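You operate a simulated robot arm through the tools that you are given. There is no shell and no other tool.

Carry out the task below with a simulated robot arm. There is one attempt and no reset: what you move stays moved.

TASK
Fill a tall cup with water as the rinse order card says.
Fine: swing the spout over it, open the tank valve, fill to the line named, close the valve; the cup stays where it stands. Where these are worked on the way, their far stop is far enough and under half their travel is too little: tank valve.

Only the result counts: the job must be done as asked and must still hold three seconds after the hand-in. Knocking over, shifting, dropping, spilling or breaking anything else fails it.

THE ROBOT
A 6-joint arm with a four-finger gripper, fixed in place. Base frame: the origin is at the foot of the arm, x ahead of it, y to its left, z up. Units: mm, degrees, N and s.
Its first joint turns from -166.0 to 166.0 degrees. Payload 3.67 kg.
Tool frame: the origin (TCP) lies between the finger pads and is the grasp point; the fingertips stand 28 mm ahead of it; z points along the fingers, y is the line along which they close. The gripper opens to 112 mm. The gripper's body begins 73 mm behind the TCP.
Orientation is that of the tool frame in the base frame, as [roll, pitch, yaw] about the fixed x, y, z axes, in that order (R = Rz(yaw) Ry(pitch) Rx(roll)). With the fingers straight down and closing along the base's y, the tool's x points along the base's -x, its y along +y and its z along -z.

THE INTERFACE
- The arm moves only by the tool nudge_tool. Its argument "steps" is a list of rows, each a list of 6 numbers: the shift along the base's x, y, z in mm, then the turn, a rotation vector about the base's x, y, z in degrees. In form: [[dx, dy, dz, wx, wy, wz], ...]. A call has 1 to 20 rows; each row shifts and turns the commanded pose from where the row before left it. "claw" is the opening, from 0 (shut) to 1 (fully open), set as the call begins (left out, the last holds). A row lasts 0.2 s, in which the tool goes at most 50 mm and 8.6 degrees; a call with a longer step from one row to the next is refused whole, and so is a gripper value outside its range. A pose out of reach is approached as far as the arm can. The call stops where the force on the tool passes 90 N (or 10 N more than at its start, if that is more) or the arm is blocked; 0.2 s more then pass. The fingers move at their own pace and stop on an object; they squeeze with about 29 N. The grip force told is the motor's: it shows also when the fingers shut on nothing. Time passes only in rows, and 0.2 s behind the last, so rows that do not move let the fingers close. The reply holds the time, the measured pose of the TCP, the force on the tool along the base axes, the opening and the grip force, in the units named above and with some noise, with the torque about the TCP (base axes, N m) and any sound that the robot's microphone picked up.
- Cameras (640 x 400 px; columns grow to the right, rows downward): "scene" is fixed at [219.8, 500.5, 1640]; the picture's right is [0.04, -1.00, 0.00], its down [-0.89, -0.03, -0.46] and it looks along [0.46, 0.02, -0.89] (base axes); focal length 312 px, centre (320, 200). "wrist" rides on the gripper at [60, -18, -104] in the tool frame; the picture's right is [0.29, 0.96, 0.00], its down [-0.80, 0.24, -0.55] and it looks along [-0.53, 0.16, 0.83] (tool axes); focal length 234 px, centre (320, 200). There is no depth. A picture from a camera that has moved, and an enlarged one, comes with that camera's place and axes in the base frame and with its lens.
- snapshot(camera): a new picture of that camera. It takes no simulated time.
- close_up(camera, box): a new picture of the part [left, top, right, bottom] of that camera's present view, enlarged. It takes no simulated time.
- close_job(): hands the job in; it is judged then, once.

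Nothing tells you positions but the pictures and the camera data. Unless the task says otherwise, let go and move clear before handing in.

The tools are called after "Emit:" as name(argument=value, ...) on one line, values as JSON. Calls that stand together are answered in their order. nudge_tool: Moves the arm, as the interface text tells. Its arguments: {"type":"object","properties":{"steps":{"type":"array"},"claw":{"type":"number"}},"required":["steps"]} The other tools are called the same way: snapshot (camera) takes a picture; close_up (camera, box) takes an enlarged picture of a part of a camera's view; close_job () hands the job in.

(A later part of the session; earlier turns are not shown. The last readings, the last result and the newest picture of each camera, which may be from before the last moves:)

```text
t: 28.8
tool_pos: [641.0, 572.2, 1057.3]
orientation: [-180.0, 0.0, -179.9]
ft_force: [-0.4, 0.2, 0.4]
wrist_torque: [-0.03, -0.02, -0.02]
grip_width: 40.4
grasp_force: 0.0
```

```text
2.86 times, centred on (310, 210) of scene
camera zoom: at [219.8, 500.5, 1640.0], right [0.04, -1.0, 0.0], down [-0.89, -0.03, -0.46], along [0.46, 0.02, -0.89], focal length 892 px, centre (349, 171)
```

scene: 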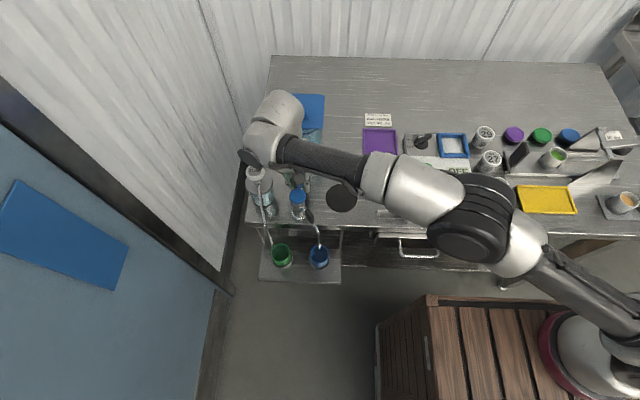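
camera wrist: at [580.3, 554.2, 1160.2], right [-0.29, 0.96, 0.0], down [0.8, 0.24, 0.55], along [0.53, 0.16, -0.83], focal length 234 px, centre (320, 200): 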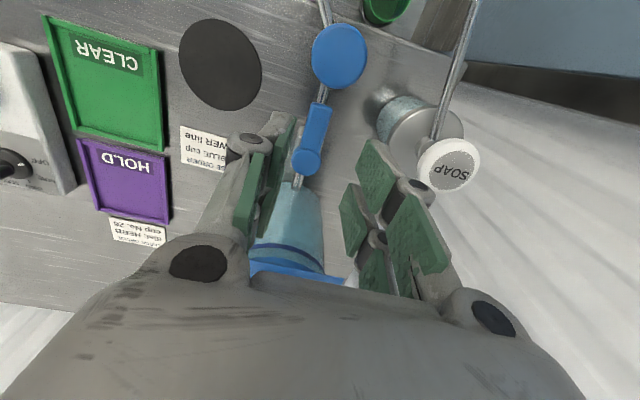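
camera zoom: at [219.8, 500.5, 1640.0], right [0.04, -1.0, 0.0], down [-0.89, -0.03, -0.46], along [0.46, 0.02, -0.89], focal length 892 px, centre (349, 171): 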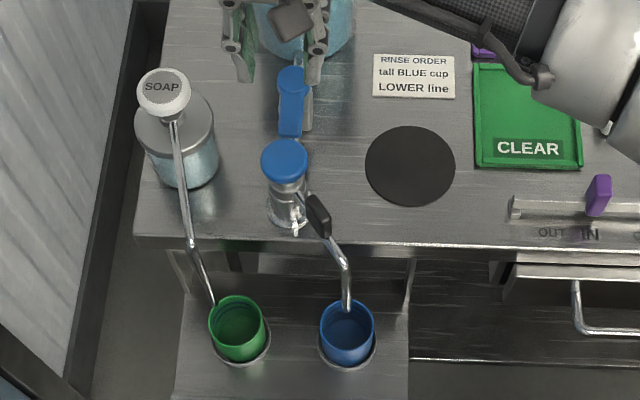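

The lever stays open, in line with the pipe. I'll check the post knob and the cup once more.

Emit:
close_up(camera="wrist", box=[290, 10, 390, 110])

Emit:
close_up(camera="scene", box=[280, 180, 320, 220])

Emit:
close_up(camera="scene", box=[308, 235, 332, 265])

```text
4.00 times, centred on (340, 60) of wrist
camera zoom: at [580.3, 554.2, 1160.2], right [-0.29, 0.96, 0.0], down [0.8, 0.24, 0.55], along [0.53, 0.16, -0.83], focal length 937 px, centre (240, 760)
```

zoom: 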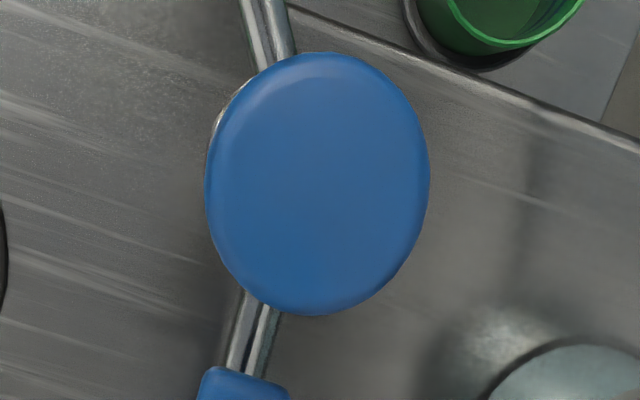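

```text
10.00 times, centred on (300, 200) of scene
camera zoom: at [219.8, 500.5, 1640.0], right [0.04, -1.0, 0.0], down [-0.89, -0.03, -0.46], along [0.46, 0.02, -0.89], focal length 3123 px, centre (520, 200)
```

zoom: 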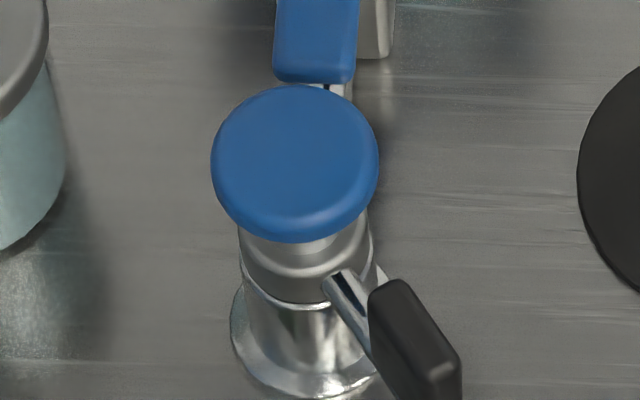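

```text
13.33 times, centred on (320, 250) of scene
camera zoom: at [219.8, 500.5, 1640.0], right [0.04, -1.0, 0.0], down [-0.89, -0.03, -0.46], along [0.46, 0.02, -0.89], focal length 4164 px, centre (320, -467)
```

zoom: 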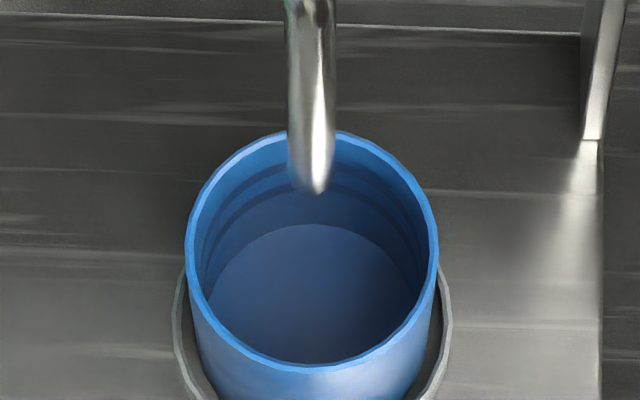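

The cap is a smooth mushroom button at about (584.5, 571.5) with its top near z = 947. I'll close the fingers, move over it clear of the spout tab, and press gently while watching the cup.

Emit:
nudge_tool(steps=[[-19, 0, 0, 0, 0, -7], [-19, 0, 0, 0, 0, -7], [-18.5, -0.5, 0, 0, 0, -6], [0, 0, -30, 0, 0, 0], [0, 0, -30, 0, 0, 0], [0, 0, -12, 0, 0, 0], [0, 0, 0, 0, 0, 0]], claw=0)

Emit:
snapshot(camera="wrist")

Emit:
snapshot(camera="scene")

Emit:
close_up(camera="scene", box=[260, 160, 340, 280])

```text
t: 30.4
tool_pos: [582.2, 571.5, 982.7]
orientation: [180.0, 0.0, 160.1]
ft_force: [-0.7, 0.8, 2.3]
wrist_torque: [0.02, 0.05, 0.0]
grip_width: 5.8
grasp_force: 35.9
```

```text
taken
camera wrist: at [520.5, 575.4, 1086.7], right [0.06, 1.0, 0.0], down [0.83, -0.05, 0.55], along [0.55, -0.03, -0.83], focal length 234 px, centre (320, 200)
```

wrist: 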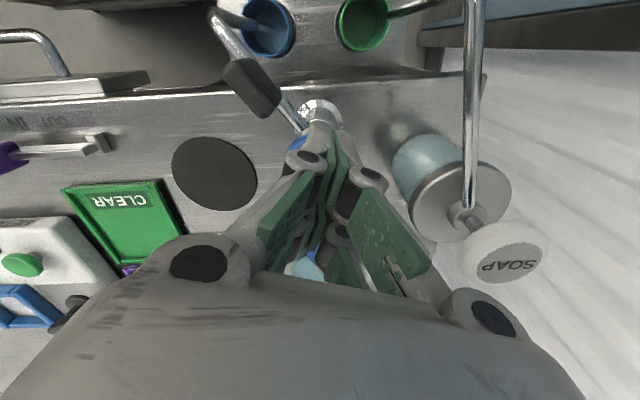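

```text
taken
```

scene: 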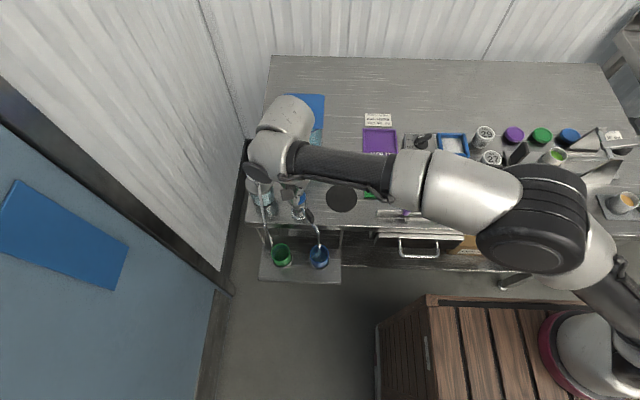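

```text
3.33 times, centred on (300, 220) of scene
camera zoom: at [219.8, 500.5, 1640.0], right [0.04, -1.0, 0.0], down [-0.89, -0.03, -0.46], along [0.46, 0.02, -0.89], focal length 1041 px, centre (387, 133)
```

zoom: 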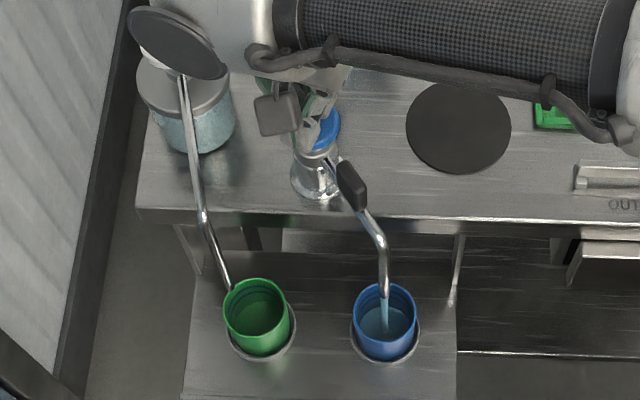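

A water stream is now falling into the blue cup, so I'll check the level right away (time is paused between calls).

Emit:
close_up(camera="scene", box=[308, 235, 332, 265])

Emit:
close_up(camera="scene", box=[280, 180, 320, 220])

Emit:
close_up(camera="wrist", box=[200, 0, 340, 180])

```text
13.33 times, centred on (320, 250) of scene
camera zoom: at [219.8, 500.5, 1640.0], right [0.04, -1.0, 0.0], down [-0.89, -0.03, -0.46], along [0.46, 0.02, -0.89], focal length 4164 px, centre (320, -467)
```

zoom: 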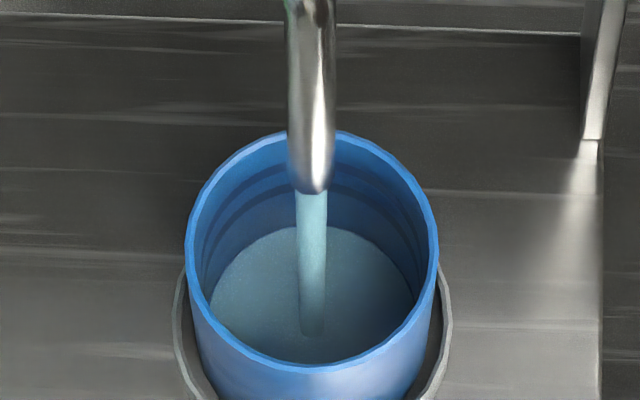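

```text
10.00 times, centred on (300, 200) of scene
camera zoom: at [219.8, 500.5, 1640.0], right [0.04, -1.0, 0.0], down [-0.89, -0.03, -0.46], along [0.46, 0.02, -0.89], focal length 3123 px, centre (520, 200)
```

zoom: 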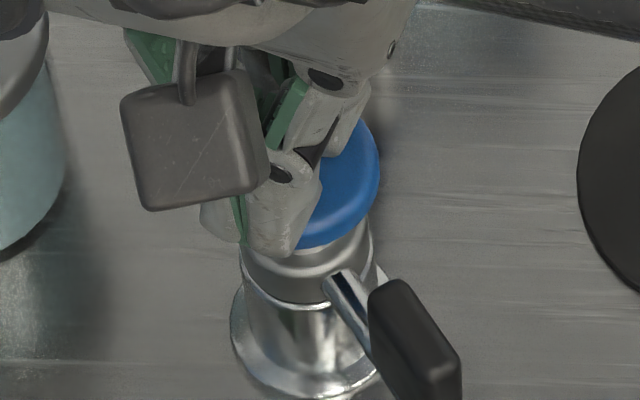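

```text
2.22 times, centred on (270, 90) of wrist
camera zoom: at [520.5, 575.4, 1086.7], right [0.06, 1.0, 0.0], down [0.83, -0.05, 0.55], along [0.55, -0.03, -0.83], focal length 520 px, centre (431, 444)
```

zoom: 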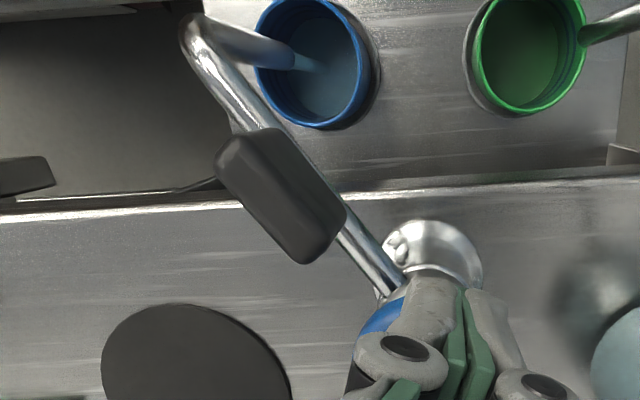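

Flow started when the fingertips touched the button, and only a thin layer has gone in so far. I'll lift off briefly to see whether it stops when released.

Emit:
nudge_tool(steps=[[0, 0, 15, 0, 0, 0]], claw=0)

Emit:
close_up(camera="scene", box=[308, 235, 332, 265])

Emit:
close_up(camera="scene", box=[280, 180, 320, 220])

```text
t: 30.8
tool_pos: [583.3, 571.7, 997.2]
orientation: [-180.0, 0.0, 160.1]
ft_force: [-0.1, 0.0, -0.2]
wrist_torque: [-0.02, 0.0, 0.0]
grip_width: 0.0
grasp_force: 35.8
```

```text
13.33 times, centred on (320, 250) of scene
camera zoom: at [219.8, 500.5, 1640.0], right [0.04, -1.0, 0.0], down [-0.89, -0.03, -0.46], along [0.46, 0.02, -0.89], focal length 4164 px, centre (320, -467)
```

zoom: 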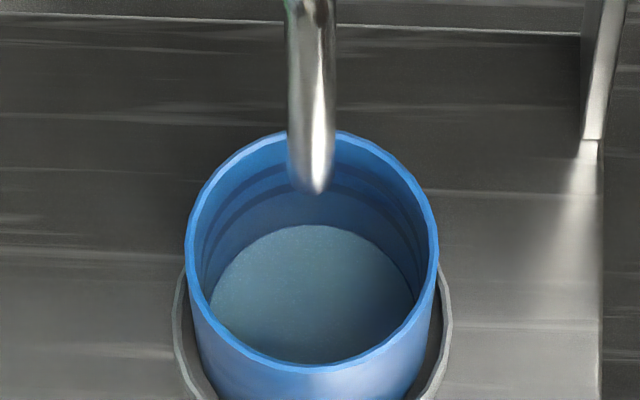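

```text
10.00 times, centred on (300, 200) of scene
camera zoom: at [219.8, 500.5, 1640.0], right [0.04, -1.0, 0.0], down [-0.89, -0.03, -0.46], along [0.46, 0.02, -0.89], focal length 3123 px, centre (520, 200)
```

zoom: 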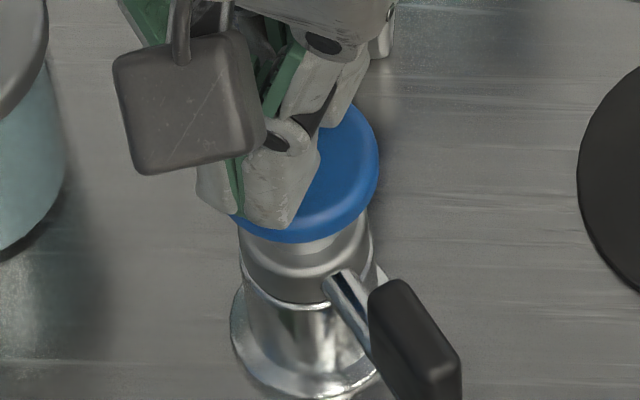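

Flow stops when the button is released, so I have precise control. From the rim geometry, the lower line is about 27 mm above the floor and the upper about 43 mm. I'll press again and check the level at short intervals.

Emit:
nudge_tool(steps=[[0, 0, -15, 0, 0, 0], [0, 0, 0, 0, 0, 0], [0, 0, 0, 0, 0, 0]], claw=0)

Emit:
close_up(camera="scene", box=[308, 235, 332, 265])

Emit:
close_up(camera="scene", box=[280, 180, 320, 220])

```text
t: 31.6
tool_pos: [583.3, 571.1, 982.9]
orientation: [180.0, 0.0, 160.1]
ft_force: [0.8, 1.3, 2.2]
wrist_torque: [0.03, 0.0, 0.0]
grip_width: 6.2
grasp_force: 35.7
```

```text
13.33 times, centred on (320, 250) of scene
camera zoom: at [219.8, 500.5, 1640.0], right [0.04, -1.0, 0.0], down [-0.89, -0.03, -0.46], along [0.46, 0.02, -0.89], focal length 4164 px, centre (320, -467)
```

zoom: 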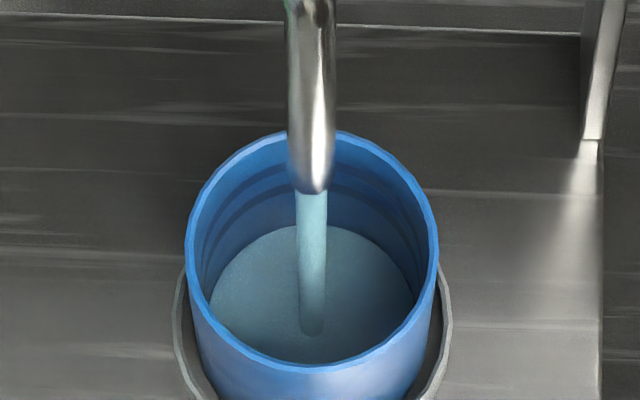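

```text
10.00 times, centred on (300, 200) of scene
camera zoom: at [219.8, 500.5, 1640.0], right [0.04, -1.0, 0.0], down [-0.89, -0.03, -0.46], along [0.46, 0.02, -0.89], focal length 3123 px, centre (520, 200)
```

zoom: 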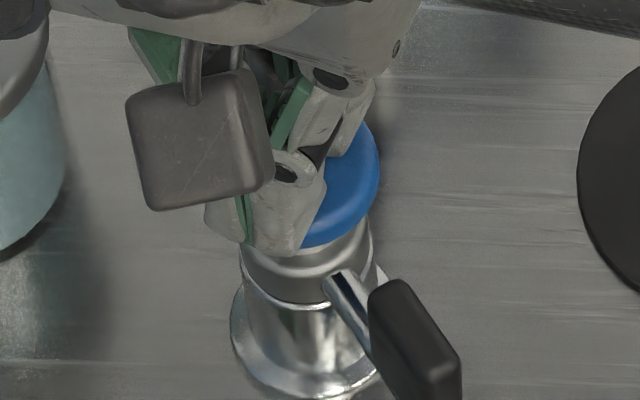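

Emit:
nudge_tool(steps=[[0, 0, 0, 0, 0, 0], [0, 0, 0, 0, 0, 0], [0, 0, 0, 0, 0, 0], [0, 0, 0, 0, 0, 0]], claw=0)

Emit:
close_up(camera="scene", box=[308, 235, 332, 265])

```text
t: 32.6
tool_pos: [583.4, 570.1, 981.6]
orientation: [-180.0, 0.0, 160.1]
ft_force: [-0.5, 0.6, 2.3]
wrist_torque: [0.06, 0.03, -0.04]
grip_width: 5.9
grasp_force: 36.0
```

```text
13.33 times, centred on (320, 250) of scene
camera zoom: at [219.8, 500.5, 1640.0], right [0.04, -1.0, 0.0], down [-0.89, -0.03, -0.46], along [0.46, 0.02, -0.89], focal length 4164 px, centre (320, -467)
```

zoom: 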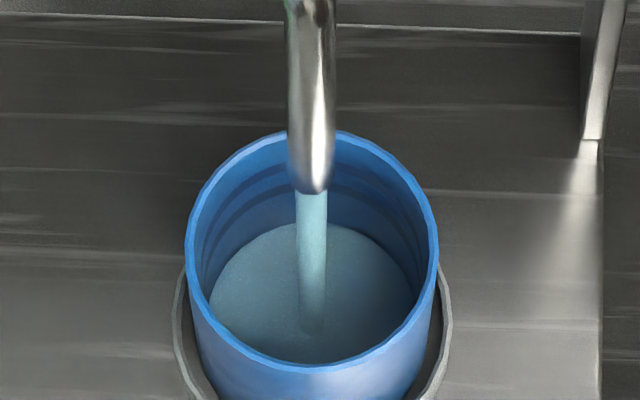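

The level is rising slowly, about 2 mm per second, with roughly 25 mm to go. I'll hold for about 3 s and check.

Emit:
nudge_tool(steps=[[0, 0, 0, 0, 0, 0], [0, 0, 0, 0, 0, 0], [0, 0, 0, 0, 0, 0], [0, 0, 0, 0, 0, 0], [0, 0, 0, 0, 0, 0], [0, 0, 0, 0, 0, 0], [0, 0, 0, 0, 0, 0], [0, 0, 0, 0, 0, 0], [0, 0, 0, 0, 0, 0], [0, 0, 0, 0, 0, 0], [0, 0, 0, 0, 0, 0], [0, 0, 0, 0, 0, 0], [0, 0, 0, 0, 0, 0], [0, 0, 0, 0, 0, 0]], claw=0)

Emit:
close_up(camera="scene", box=[308, 235, 332, 265])

Emit:
close_up(camera="scene", box=[312, 240, 328, 260])

```text
t: 35.6
tool_pos: [584.0, 569.8, 982.5]
orientation: [-179.9, 0.0, 160.1]
ft_force: [-0.9, -1.1, 1.3]
wrist_torque: [0.01, -0.02, 0.02]
grip_width: 5.9
grasp_force: 36.2
```

```text
13.33 times, centred on (320, 250) of scene
camera zoom: at [219.8, 500.5, 1640.0], right [0.04, -1.0, 0.0], down [-0.89, -0.03, -0.46], along [0.46, 0.02, -0.89], focal length 4164 px, centre (320, -467)
```

zoom: 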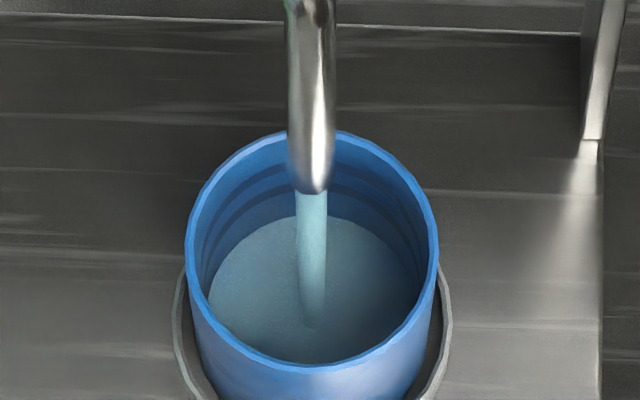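

```text
16.00 times, centred on (320, 250) of scene
camera zoom: at [219.8, 500.5, 1640.0], right [0.04, -1.0, 0.0], down [-0.89, -0.03, -0.46], along [0.46, 0.02, -0.89], focal length 4997 px, centre (320, -600)
```

zoom: 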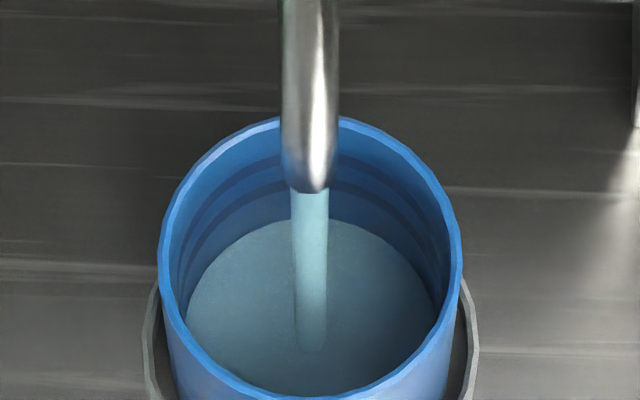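

Emit:
nudge_tool(steps=[[0, 0, 0, 0, 0, 0], [0, 0, 0, 0, 0, 0], [0, 0, 0, 0, 0, 0], [0, 0, 0, 0, 0, 0], [0, 0, 0, 0, 0, 0], [0, 0, 0, 0, 0, 0], [0, 0, 0, 0, 0, 0], [0, 0, 0, 0, 0, 0], [0, 0, 0, 0, 0, 0], [0, 0, 0, 0, 0, 0], [0, 0, 0, 0, 0, 0], [0, 0, 0, 0, 0, 0], [0, 0, 0, 0, 0, 0], [0, 0, 0, 0, 0, 0], [0, 0, 0, 0, 0, 0], [0, 0, 0, 0, 0, 0], [0, 0, 0, 0, 0, 0], [0, 0, 0, 0, 0, 0], [0, 0, 0, 0, 0, 0], [0, 0, 0, 0, 0, 0]], claw=0)

Emit:
close_up(camera="scene", box=[308, 235, 332, 265])

Emit:
close_up(camera="scene", box=[312, 240, 328, 260])

```text
t: 39.8
tool_pos: [583.4, 570.0, 983.6]
orientation: [179.9, 0.0, 160.1]
ft_force: [-0.2, 0.4, 2.1]
wrist_torque: [0.0, 0.04, 0.01]
grip_width: 5.7
grasp_force: 35.7
```

```text
13.33 times, centred on (320, 250) of scene
camera zoom: at [219.8, 500.5, 1640.0], right [0.04, -1.0, 0.0], down [-0.89, -0.03, -0.46], along [0.46, 0.02, -0.89], focal length 4164 px, centre (320, -467)
```

zoom: 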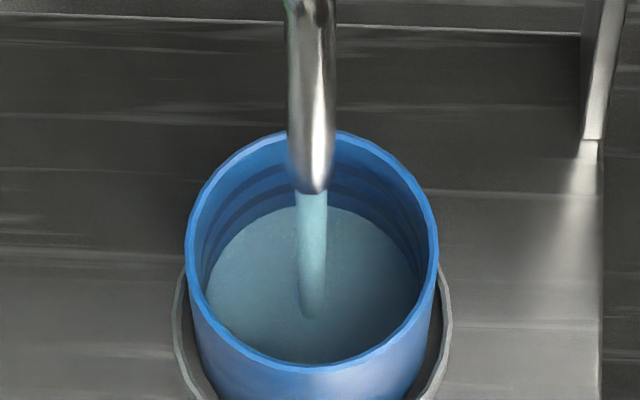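

```text
16.00 times, centred on (320, 250) of scene
camera zoom: at [219.8, 500.5, 1640.0], right [0.04, -1.0, 0.0], down [-0.89, -0.03, -0.46], along [0.46, 0.02, -0.89], focal length 4997 px, centre (320, -600)
```

zoom: 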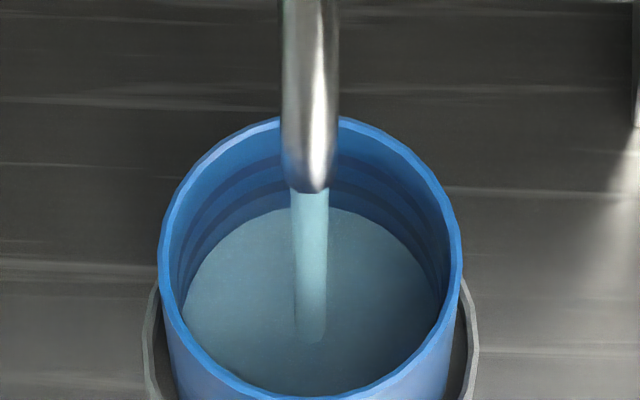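

Emit:
nudge_tool(steps=[[0, 0, 0, 0, 0, 0], [0, 0, 0, 0, 0, 0], [0, 0, 0, 0, 0, 0], [0, 0, 0, 0, 0, 0], [0, 0, 0, 0, 0, 0], [0, 0, 0, 0, 0, 0], [0, 0, 0, 0, 0, 0], [0, 0, 0, 0, 0, 0], [0, 0, 0, 0, 0, 0], [0, 0, 0, 0, 0, 0], [0, 0, 0, 0, 0, 0], [0, 0, 0, 0, 0, 0], [0, 0, 0, 0, 0, 0], [0, 0, 0, 0, 0, 0], [0, 0, 0, 0, 0, 0], [0, 0, 0, 0, 0, 0], [0, 0, 0, 0, 0, 0]], claw=0)

Emit:
close_up(camera="scene", box=[312, 240, 328, 260])

Emit:
close_up(camera="scene", box=[318, 243, 328, 251])

```text
t: 43.4
tool_pos: [583.9, 571.4, 983.9]
orientation: [180.0, 0.1, 160.1]
ft_force: [-0.5, -0.5, 1.6]
wrist_torque: [-0.02, -0.03, 0.04]
grip_width: 6.1
grasp_force: 35.7
```

```text
16.00 times, centred on (320, 250) of scene
camera zoom: at [219.8, 500.5, 1640.0], right [0.04, -1.0, 0.0], down [-0.89, -0.03, -0.46], along [0.46, 0.02, -0.89], focal length 4997 px, centre (320, -600)
```

zoom: 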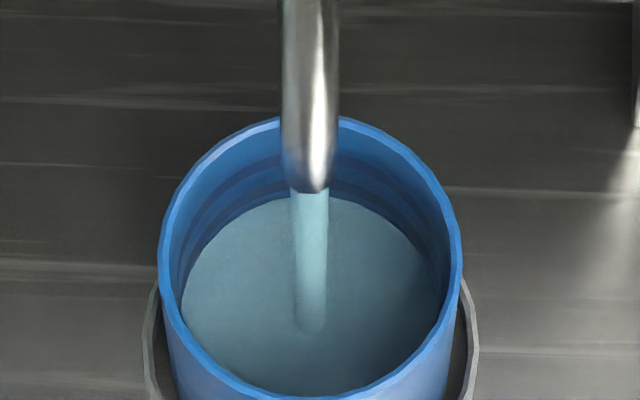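

```text
16.00 times, centred on (323, 247) of scene
camera zoom: at [219.8, 500.5, 1640.0], right [0.04, -1.0, 0.0], down [-0.89, -0.03, -0.46], along [0.46, 0.02, -0.89], focal length 4997 px, centre (272, -552)
```

zoom: 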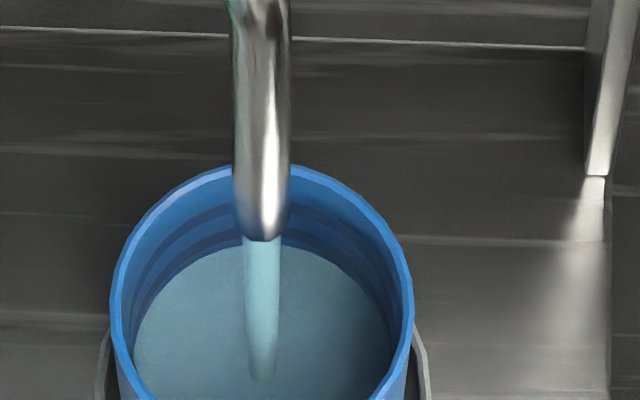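

The water edge is now just below the lower band, so I'll go in shorter steps.

Emit:
nudge_tool(steps=[[0, 0, 0, 0, 0, 0], [0, 0, 0, 0, 0, 0], [0, 0, 0, 0, 0, 0], [0, 0, 0, 0, 0, 0], [0, 0, 0, 0, 0, 0], [0, 0, 0, 0, 0, 0]], claw=0)

Emit:
close_up(camera="scene", box=[312, 240, 328, 260])

Emit:
close_up(camera="wrist", box=[230, 0, 310, 60])

```text
t: 44.8
tool_pos: [583.5, 571.1, 983.8]
orientation: [-180.0, 0.0, 160.1]
ft_force: [0.0, -0.1, 2.1]
wrist_torque: [0.01, 0.0, 0.0]
grip_width: 6.2
grasp_force: 35.0
```

```text
16.00 times, centred on (320, 250) of scene
camera zoom: at [219.8, 500.5, 1640.0], right [0.04, -1.0, 0.0], down [-0.89, -0.03, -0.46], along [0.46, 0.02, -0.89], focal length 4997 px, centre (320, -600)
```

zoom: 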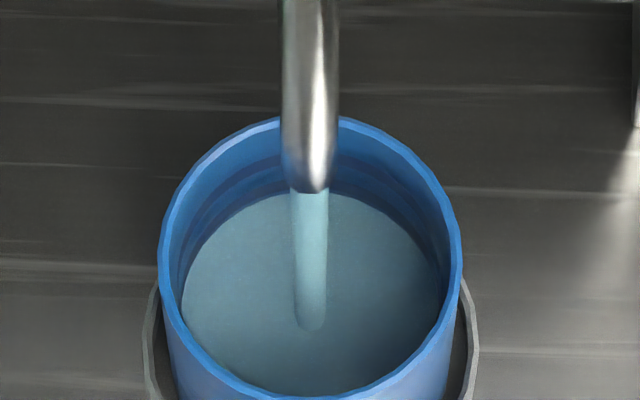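

```text
6.67 times, centred on (270, 30) of wrist
camera zoom: at [520.5, 574.2, 1086.9], right [0.06, 1.0, 0.0], down [0.83, -0.05, 0.55], along [0.55, -0.03, -0.83], focal length 1561 px, centre (653, 1333)
```

zoom: 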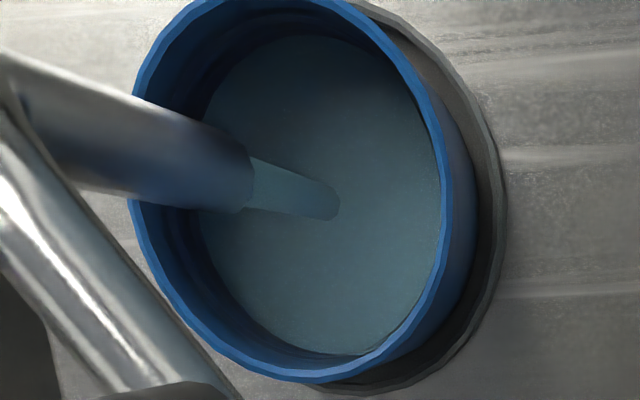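

Emit:
nudge_tool(steps=[[0, 0, 0, 0, 0, 0], [0, 0, 0, 0, 0, 0], [0, 0, 0, 0, 0, 0], [0, 0, 0, 0, 0, 0]], claw=0)

Emit:
close_up(camera="scene", box=[312, 240, 328, 260])

Emit:
close_up(camera="scene", box=[308, 243, 332, 263])

```text
t: 45.8
tool_pos: [583.7, 570.1, 982.6]
orientation: [-180.0, 0.0, 160.1]
ft_force: [-0.4, 0.4, 2.2]
wrist_torque: [0.02, -0.01, 0.01]
grip_width: 6.1
grasp_force: 35.5
```

```text
16.00 times, centred on (320, 250) of scene
camera zoom: at [219.8, 500.5, 1640.0], right [0.04, -1.0, 0.0], down [-0.89, -0.03, -0.46], along [0.46, 0.02, -0.89], focal length 4997 px, centre (320, -600)
```

zoom: 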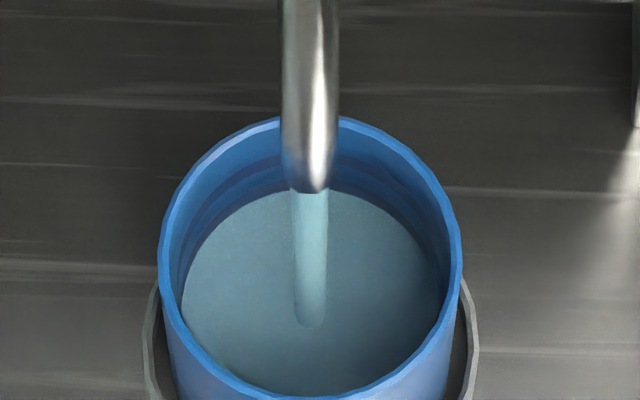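

```text
16.00 times, centred on (320, 253) of scene
camera zoom: at [219.8, 500.5, 1640.0], right [0.04, -1.0, 0.0], down [-0.89, -0.03, -0.46], along [0.46, 0.02, -0.89], focal length 4997 px, centre (320, -648)
```

zoom: 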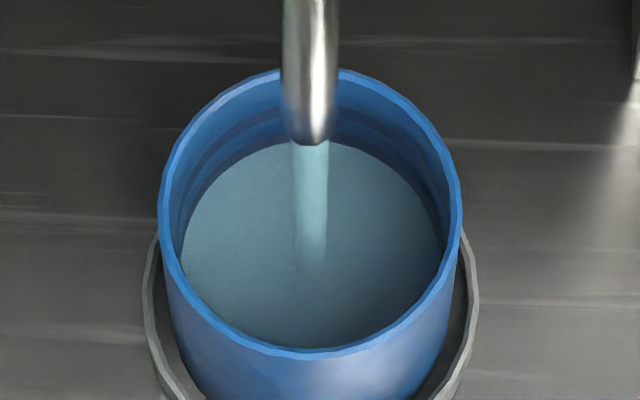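

The water is at the band's lower edge, so I'll press a little longer.

Emit:
nudge_tool(steps=[[0, 0, 0, 0, 0, 0], [0, 0, 0, 0, 0, 0], [0, 0, 0, 0, 0, 0]], claw=0)

Emit:
close_up(camera="scene", box=[308, 243, 332, 263])

Emit:
close_up(camera="wrist", box=[240, 0, 280, 30])

```text
t: 46.6
tool_pos: [583.3, 570.4, 982.1]
orientation: [179.9, 0.0, 160.0]
ft_force: [0.3, 0.1, 2.0]
wrist_torque: [0.0, -0.01, 0.01]
grip_width: 5.8
grasp_force: 35.9
```

```text
16.00 times, centred on (320, 253) of scene
camera zoom: at [219.8, 500.5, 1640.0], right [0.04, -1.0, 0.0], down [-0.89, -0.03, -0.46], along [0.46, 0.02, -0.89], focal length 4997 px, centre (320, -648)
```

zoom: 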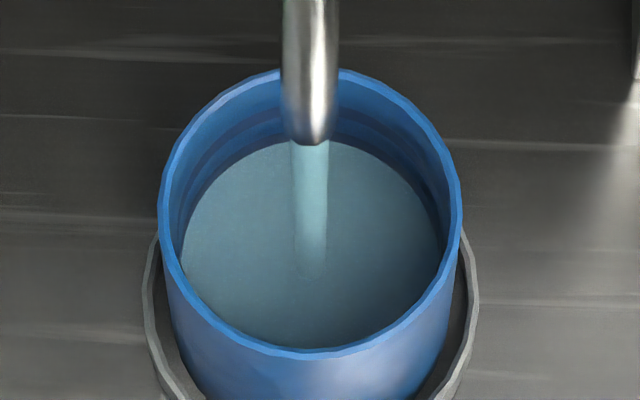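

```text
13.33 times, centred on (260, 15) of wrist
camera zoom: at [520.5, 574.2, 1086.9], right [0.06, 1.0, 0.0], down [0.83, -0.05, 0.55], along [0.55, -0.03, -0.83], focal length 3122 px, centre (1120, 2667)
```

zoom: 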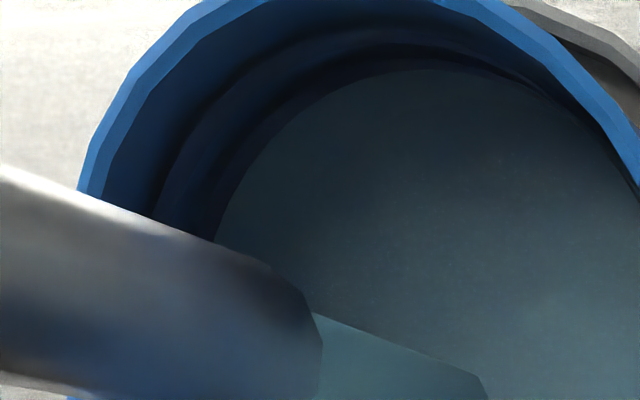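

The wrist view resolves the bands well, so I'll zoom in as far as possible before continuing.

Emit:
close_up(camera="wrist", box=[250, 0, 270, 12])

Emit:
close_up(camera="wrist", box=[262, 0, 302, 25])

Emit:
close_up(camera="wrist", box=[345, 0, 385, 25])

```text
16.00 times, centred on (260, 6) of wrist
camera zoom: at [520.5, 574.2, 1086.9], right [0.06, 1.0, 0.0], down [0.83, -0.05, 0.55], along [0.55, -0.03, -0.83], focal length 3747 px, centre (1280, 3304)
```

zoom: 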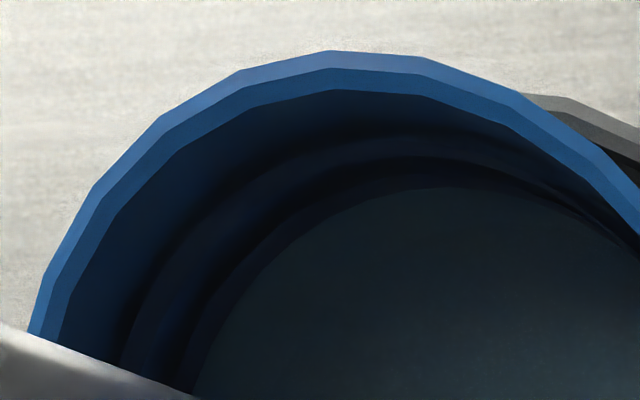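

```text
16.00 times, centred on (282, 12) of wrist
camera zoom: at [520.5, 574.2, 1086.9], right [0.06, 1.0, 0.0], down [0.83, -0.05, 0.55], along [0.55, -0.03, -0.83], focal length 3747 px, centre (928, 3200)
```

zoom: 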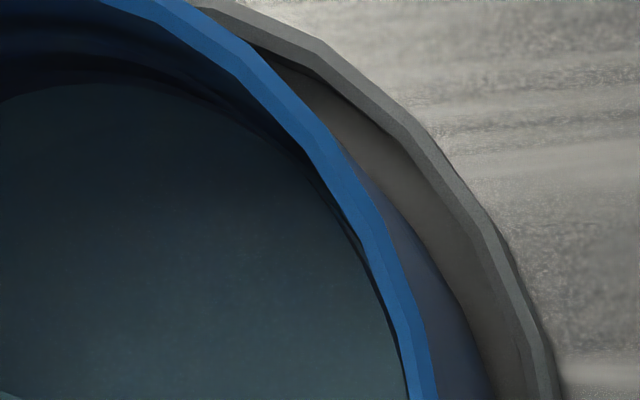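

```text
16.00 times, centred on (365, 12) of wrist
camera zoom: at [520.5, 574.2, 1086.9], right [0.06, 1.0, 0.0], down [0.83, -0.05, 0.55], along [0.55, -0.03, -0.83], focal length 3747 px, centre (-400, 3200)
```

zoom: 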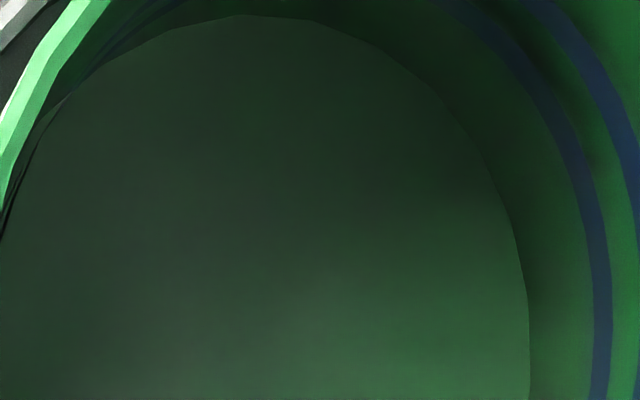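

I'll release the button and move the wrist camera to a brighter, closer view of the cup to measure the level against the line.

Emit:
nudge_tool(steps=[[0, 0, 20, 0, 0, 0], [0, 0, 30, 0, 0, 0], [-20, -10, 30, 0, 0, 0], [-35, -15, 0, 0, 0, 7], [-35, -15, 0, 0, 0, 7], [-35, -15, -10, 0, 0, 6], [-20, -15, -20, 0, 0, 0], [0, 0, 0, 0, 0, 0]], claw=1)

Emit:
snapshot(camera="wrist")

Emit:
close_up(camera="scene", box=[308, 243, 332, 263])

```text
t: 48.4
tool_pos: [438.2, 502.5, 1033.4]
orientation: [179.9, -0.1, -179.9]
ft_force: [0.2, 0.4, 0.0]
wrist_torque: [-0.02, 0.02, 0.0]
grip_width: 111.8
grasp_force: 0.2
```

```text
taken
camera wrist: at [378.3, 483.0, 1137.2], right [-0.29, 0.96, 0.0], down [0.8, 0.24, 0.55], along [0.53, 0.16, -0.83], focal length 234 px, centre (320, 200)
```

wrist: 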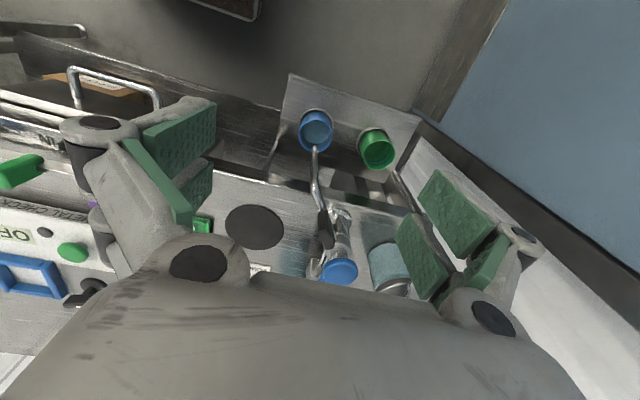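

```text
16.00 times, centred on (320, 253) of scene
camera zoom: at [219.8, 500.5, 1640.0], right [0.04, -1.0, 0.0], down [-0.89, -0.03, -0.46], along [0.46, 0.02, -0.89], focal length 4997 px, centre (320, -648)
```

zoom: 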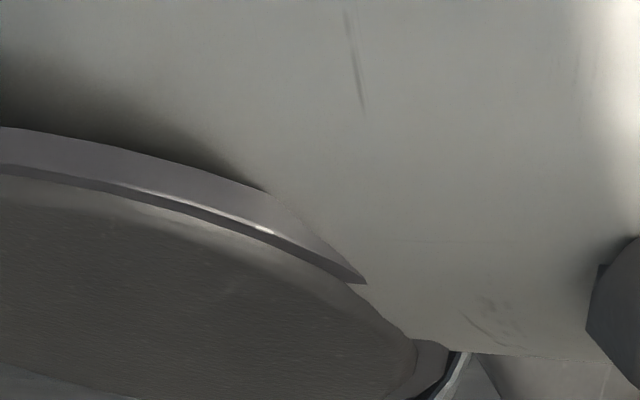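

Emit:
close_up(camera="wrist", box=[296, 107, 336, 155])

Emit:
close_up(camera="wrist", box=[300, 130, 332, 152])

Emit:
close_up(camera="wrist", box=[358, 148, 394, 172])

```text
8.33 times, centred on (316, 131) of wrist
camera zoom: at [378.3, 483.0, 1137.2], right [-0.29, 0.96, 0.0], down [0.8, 0.24, 0.55], along [0.53, 0.16, -0.83], focal length 1951 px, centre (353, 775)
```

zoom: 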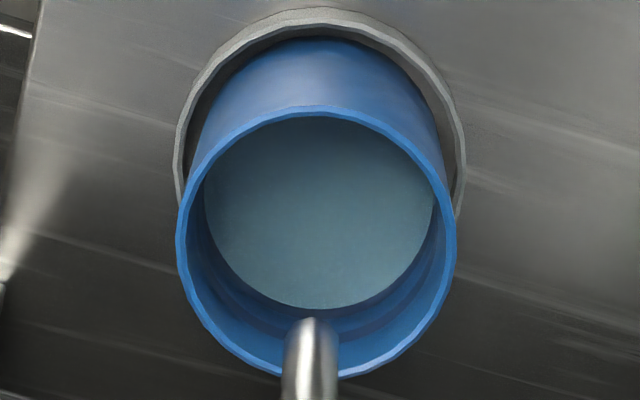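

```text
16.00 times, centred on (316, 141) of wrist
camera zoom: at [378.3, 483.0, 1137.2], right [-0.29, 0.96, 0.0], down [0.8, 0.24, 0.55], along [0.53, 0.16, -0.83], focal length 3747 px, centre (384, 1144)
```

zoom: 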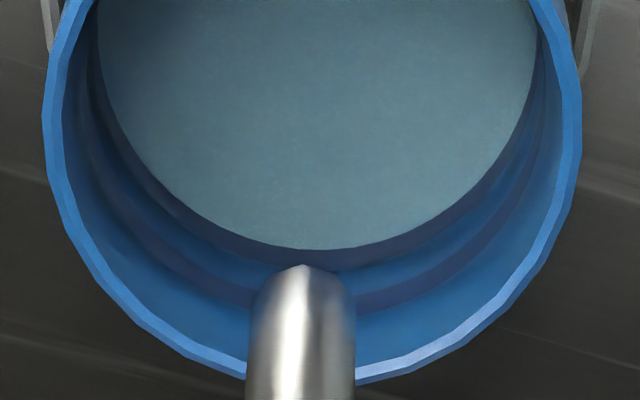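

```text
16.00 times, centred on (376, 160) of wrist
camera zoom: at [378.3, 483.0, 1137.2], right [-0.29, 0.96, 0.0], down [0.8, 0.24, 0.55], along [0.53, 0.16, -0.83], focal length 3747 px, centre (-576, 840)
```

zoom: 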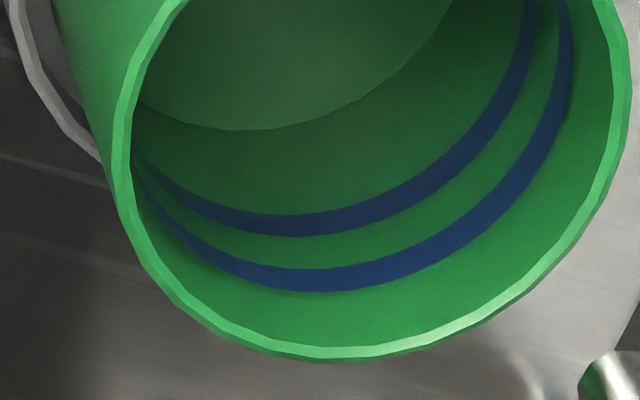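

From this view the water sits around the lower line, but I want better vertical resolution before topping up. I'll lower the camera to a more grazing viewpoint, staying clear of everything.

Emit:
nudge_tool(steps=[[-12, -3, -30, 0, 0, 0], [-12, -3, -40, 0, 0, 0], [-12, -3, -40, 0, 0, 0], [-12, -3, -40, 0, 0, 0], [0, -2, -40, 0, 0, 0], [0, 0, -15, 0, 0, 0], [0, 0, 0, 0, 0, 0]], claw=1)

Emit:
snapshot(camera="wrist")

```text
t: 50.0
tool_pos: [390.2, 487.6, 827.8]
orientation: [180.0, -0.1, -179.9]
ft_force: [0.1, -0.4, 0.6]
wrist_torque: [0.04, 0.0, 0.01]
grip_width: 112.1
grasp_force: 0.0
```

```text
taken
camera wrist: at [329.1, 469.2, 931.9], right [-0.29, 0.96, 0.0], down [0.8, 0.24, 0.55], along [0.53, 0.16, -0.83], focal length 234 px, centre (320, 200)
```

wrist: 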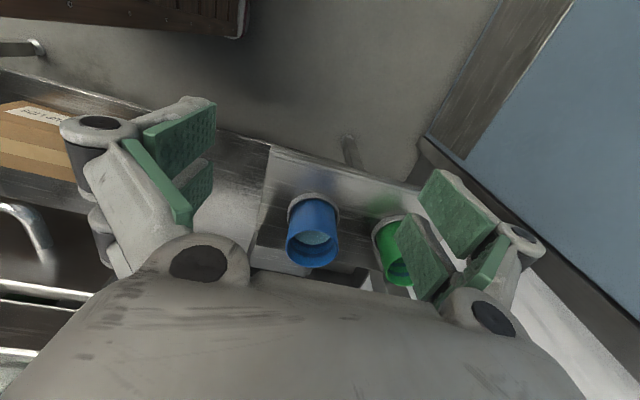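

Emit:
close_up(camera="wrist", box=[288, 228, 338, 268])

Emit:
close_up(camera="wrist", box=[300, 234, 330, 262])

Emit:
close_up(camera="wrist", box=[380, 250, 420, 280])

```text
10.00 times, centred on (313, 248) of wrist
camera zoom: at [329.1, 469.2, 931.9], right [-0.29, 0.96, 0.0], down [0.8, 0.24, 0.55], along [0.53, 0.16, -0.83], focal length 2342 px, centre (390, -280)
```

zoom: 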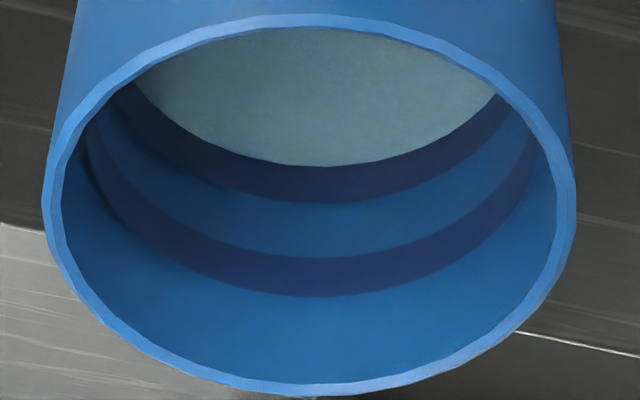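

```text
14.29 times, centred on (315, 248) of wrist
camera zoom: at [329.1, 469.2, 931.9], right [-0.29, 0.96, 0.0], down [0.8, 0.24, 0.55], along [0.53, 0.16, -0.83], focal length 3345 px, centre (391, -486)
```

zoom: 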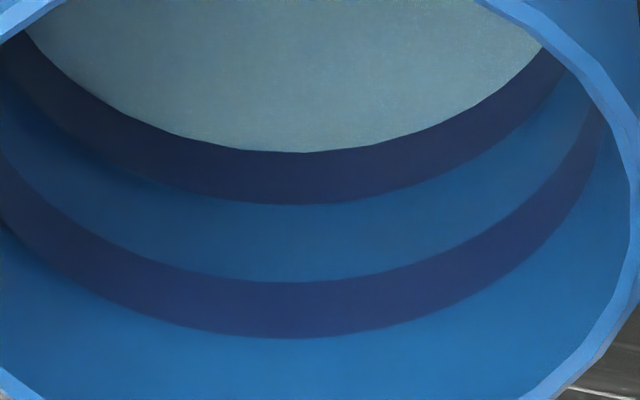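

```text
13.33 times, centred on (400, 265) of wrist
camera zoom: at [329.1, 469.2, 931.9], right [-0.29, 0.96, 0.0], down [0.8, 0.24, 0.55], along [0.53, 0.16, -0.83], focal length 3122 px, centre (-747, -667)
```

zoom: 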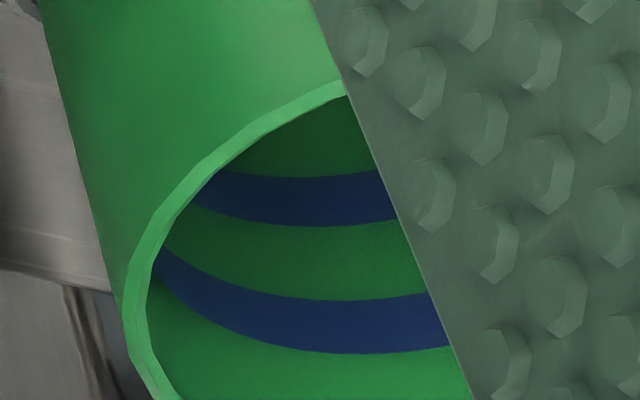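

This view is very clear: the water is right at the bottom edge of the lower band, and the full band is about 6 mm thick. I need about 3 mm more, roughly 1.6 s of flow, to reach mid-line. I'll return above the button.

Emit:
nudge_tool(steps=[[12, 3, 40, 0, 0, 0], [12, 3, 40, 0, 0, 0], [12, 3, 40, 0, 0, 0], [12, 3, 40, 0, 0, 0], [0, 0, 46, 0, 0, 0], [36.3, 17.7, 8, 0, 0, -7], [36.3, 17.7, 8, 0, 0, -7], [36.3, 17.7, 8, 0, 0, -6], [36.3, 17.7, 8, 0, 0, 0], [0, 0, -35, 0, 0, 0], [0, 0, -32, 0, 0, 0], [0, 0, 0, 0, 0, 0]], claw=0)

Emit:
close_up(camera="scene", box=[308, 243, 332, 263])

Emit:
close_up(camera="scene", box=[260, 160, 340, 280])

```text
t: 52.6
tool_pos: [583.4, 570.8, 997.6]
orientation: [-180.0, 0.1, 160.1]
ft_force: [-0.2, -0.1, -0.2]
wrist_torque: [-0.01, 0.01, 0.0]
grip_width: 0.0
grasp_force: 29.4
```

```text
16.00 times, centred on (320, 253) of scene
camera zoom: at [219.8, 500.5, 1640.0], right [0.04, -1.0, 0.0], down [-0.89, -0.03, -0.46], along [0.46, 0.02, -0.89], focal length 4997 px, centre (320, -648)
```

zoom: 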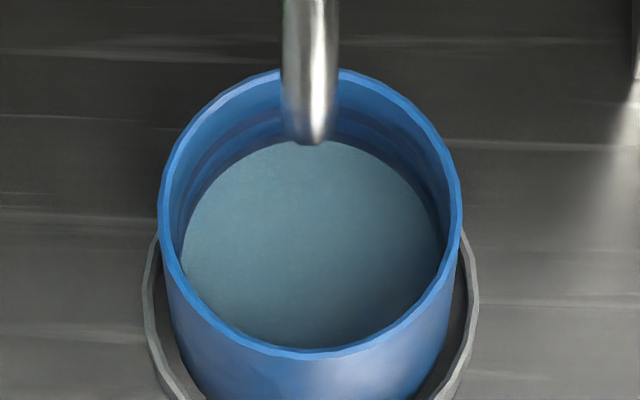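

```text
3.33 times, centred on (300, 220) of scene
camera zoom: at [219.8, 500.5, 1640.0], right [0.04, -1.0, 0.0], down [-0.89, -0.03, -0.46], along [0.46, 0.02, -0.89], focal length 1041 px, centre (387, 133)
```

zoom: 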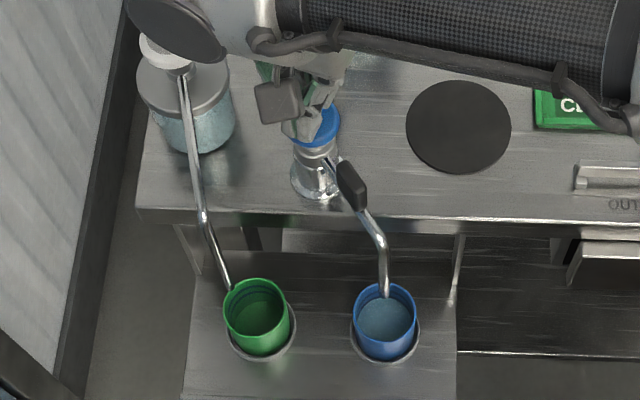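

Nothing else has changed. I'll press for about 1.4 s and release in one call.

Emit:
nudge_tool(steps=[[0, 0, -15, 0, 0, 0], [0, 0, 0, 0, 0, 0], [0, 0, 0, 0, 0, 0], [0, 0, 0, 0, 0, 0], [0, 0, 0, 0, 0, 0], [0, 0, 0, 0, 0, 0], [0, 0, 0, 0, 0, 0], [0, 0, 15, 0, 0, 0]], claw=0)

Emit:
close_up(camera="scene", box=[308, 243, 332, 263])

```text
t: 54.4
tool_pos: [583.1, 571.6, 996.5]
orientation: [180.0, 0.1, 160.0]
ft_force: [0.3, 0.3, -0.1]
wrist_torque: [-0.03, 0.04, 0.01]
grip_width: 0.0
grasp_force: 35.7
```

```text
16.00 times, centred on (320, 253) of scene
camera zoom: at [219.8, 500.5, 1640.0], right [0.04, -1.0, 0.0], down [-0.89, -0.03, -0.46], along [0.46, 0.02, -0.89], focal length 4997 px, centre (320, -648)
```

zoom: 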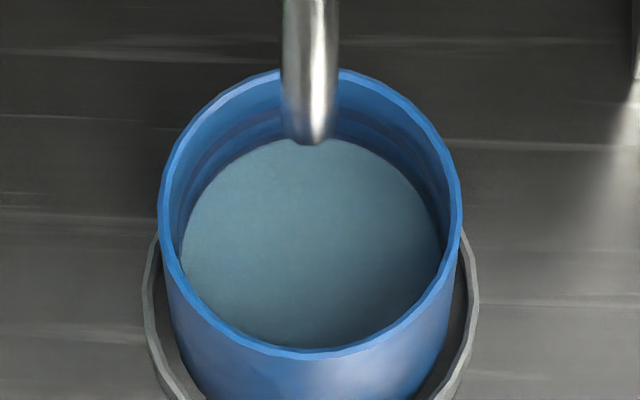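

Flow has stopped and the level has risen a little. I'll return to the measuring viewpoint.

Emit:
nudge_tool(steps=[[0, 0, 32, 0, 0, 0], [0, 0, 35, 0, 0, 0], [-36.3, -17.7, -8, 0, 0, 7], [-36.3, -17.7, -8, 0, 0, 7], [-36.3, -17.7, -8, 0, 0, 6], [-36.3, -17.7, -8, 0, 0, 0], [0, 0, -46, 0, 0, 0], [-12, -3, -40, 0, 0, 0], [-12, -3, -40, 0, 0, 0], [-12, -3, -40, 0, 0, 0], [-12, -3, -40, 0, 0, 0], [0, 0, 0, 0, 0, 0]], claw=1)

Emit:
close_up(camera="wrist", box=[300, 234, 330, 262])

Emit:
close_up(camera="wrist", box=[288, 228, 338, 268])

```text
t: 57.0
tool_pos: [390.8, 490.4, 827.2]
orientation: [180.0, 0.1, -179.9]
ft_force: [0.5, -0.2, 0.6]
wrist_torque: [0.02, 0.01, 0.0]
grip_width: 111.7
grasp_force: 0.1
```

```text
14.29 times, centred on (315, 248) of wrist
camera zoom: at [330.2, 471.5, 930.5], right [-0.29, 0.96, 0.0], down [0.8, 0.24, 0.55], along [0.53, 0.16, -0.83], focal length 3345 px, centre (391, -486)
```

zoom: 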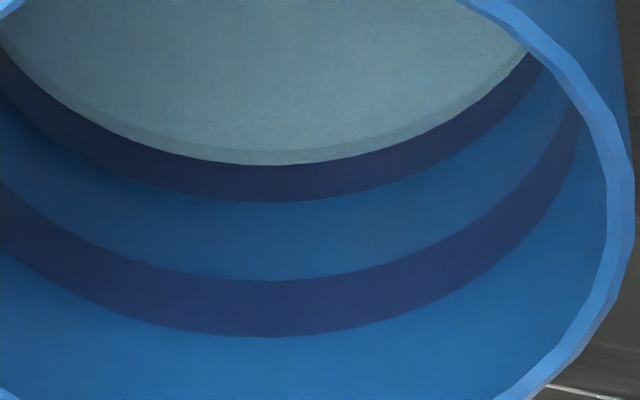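

```text
10.00 times, centred on (313, 248) of wrist
camera zoom: at [330.2, 471.5, 930.5], right [-0.29, 0.96, 0.0], down [0.8, 0.24, 0.55], along [0.53, 0.16, -0.83], focal length 2342 px, centre (390, -280)
```

zoom: 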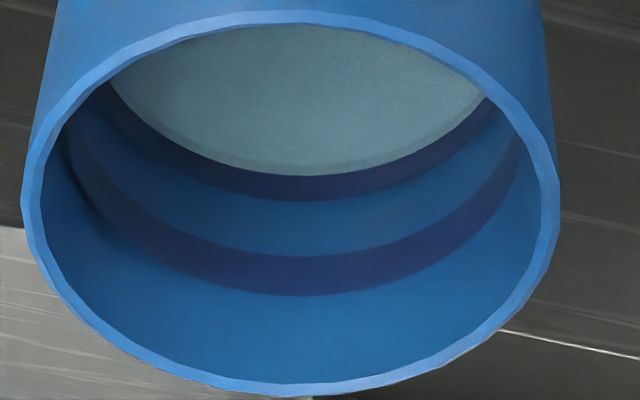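

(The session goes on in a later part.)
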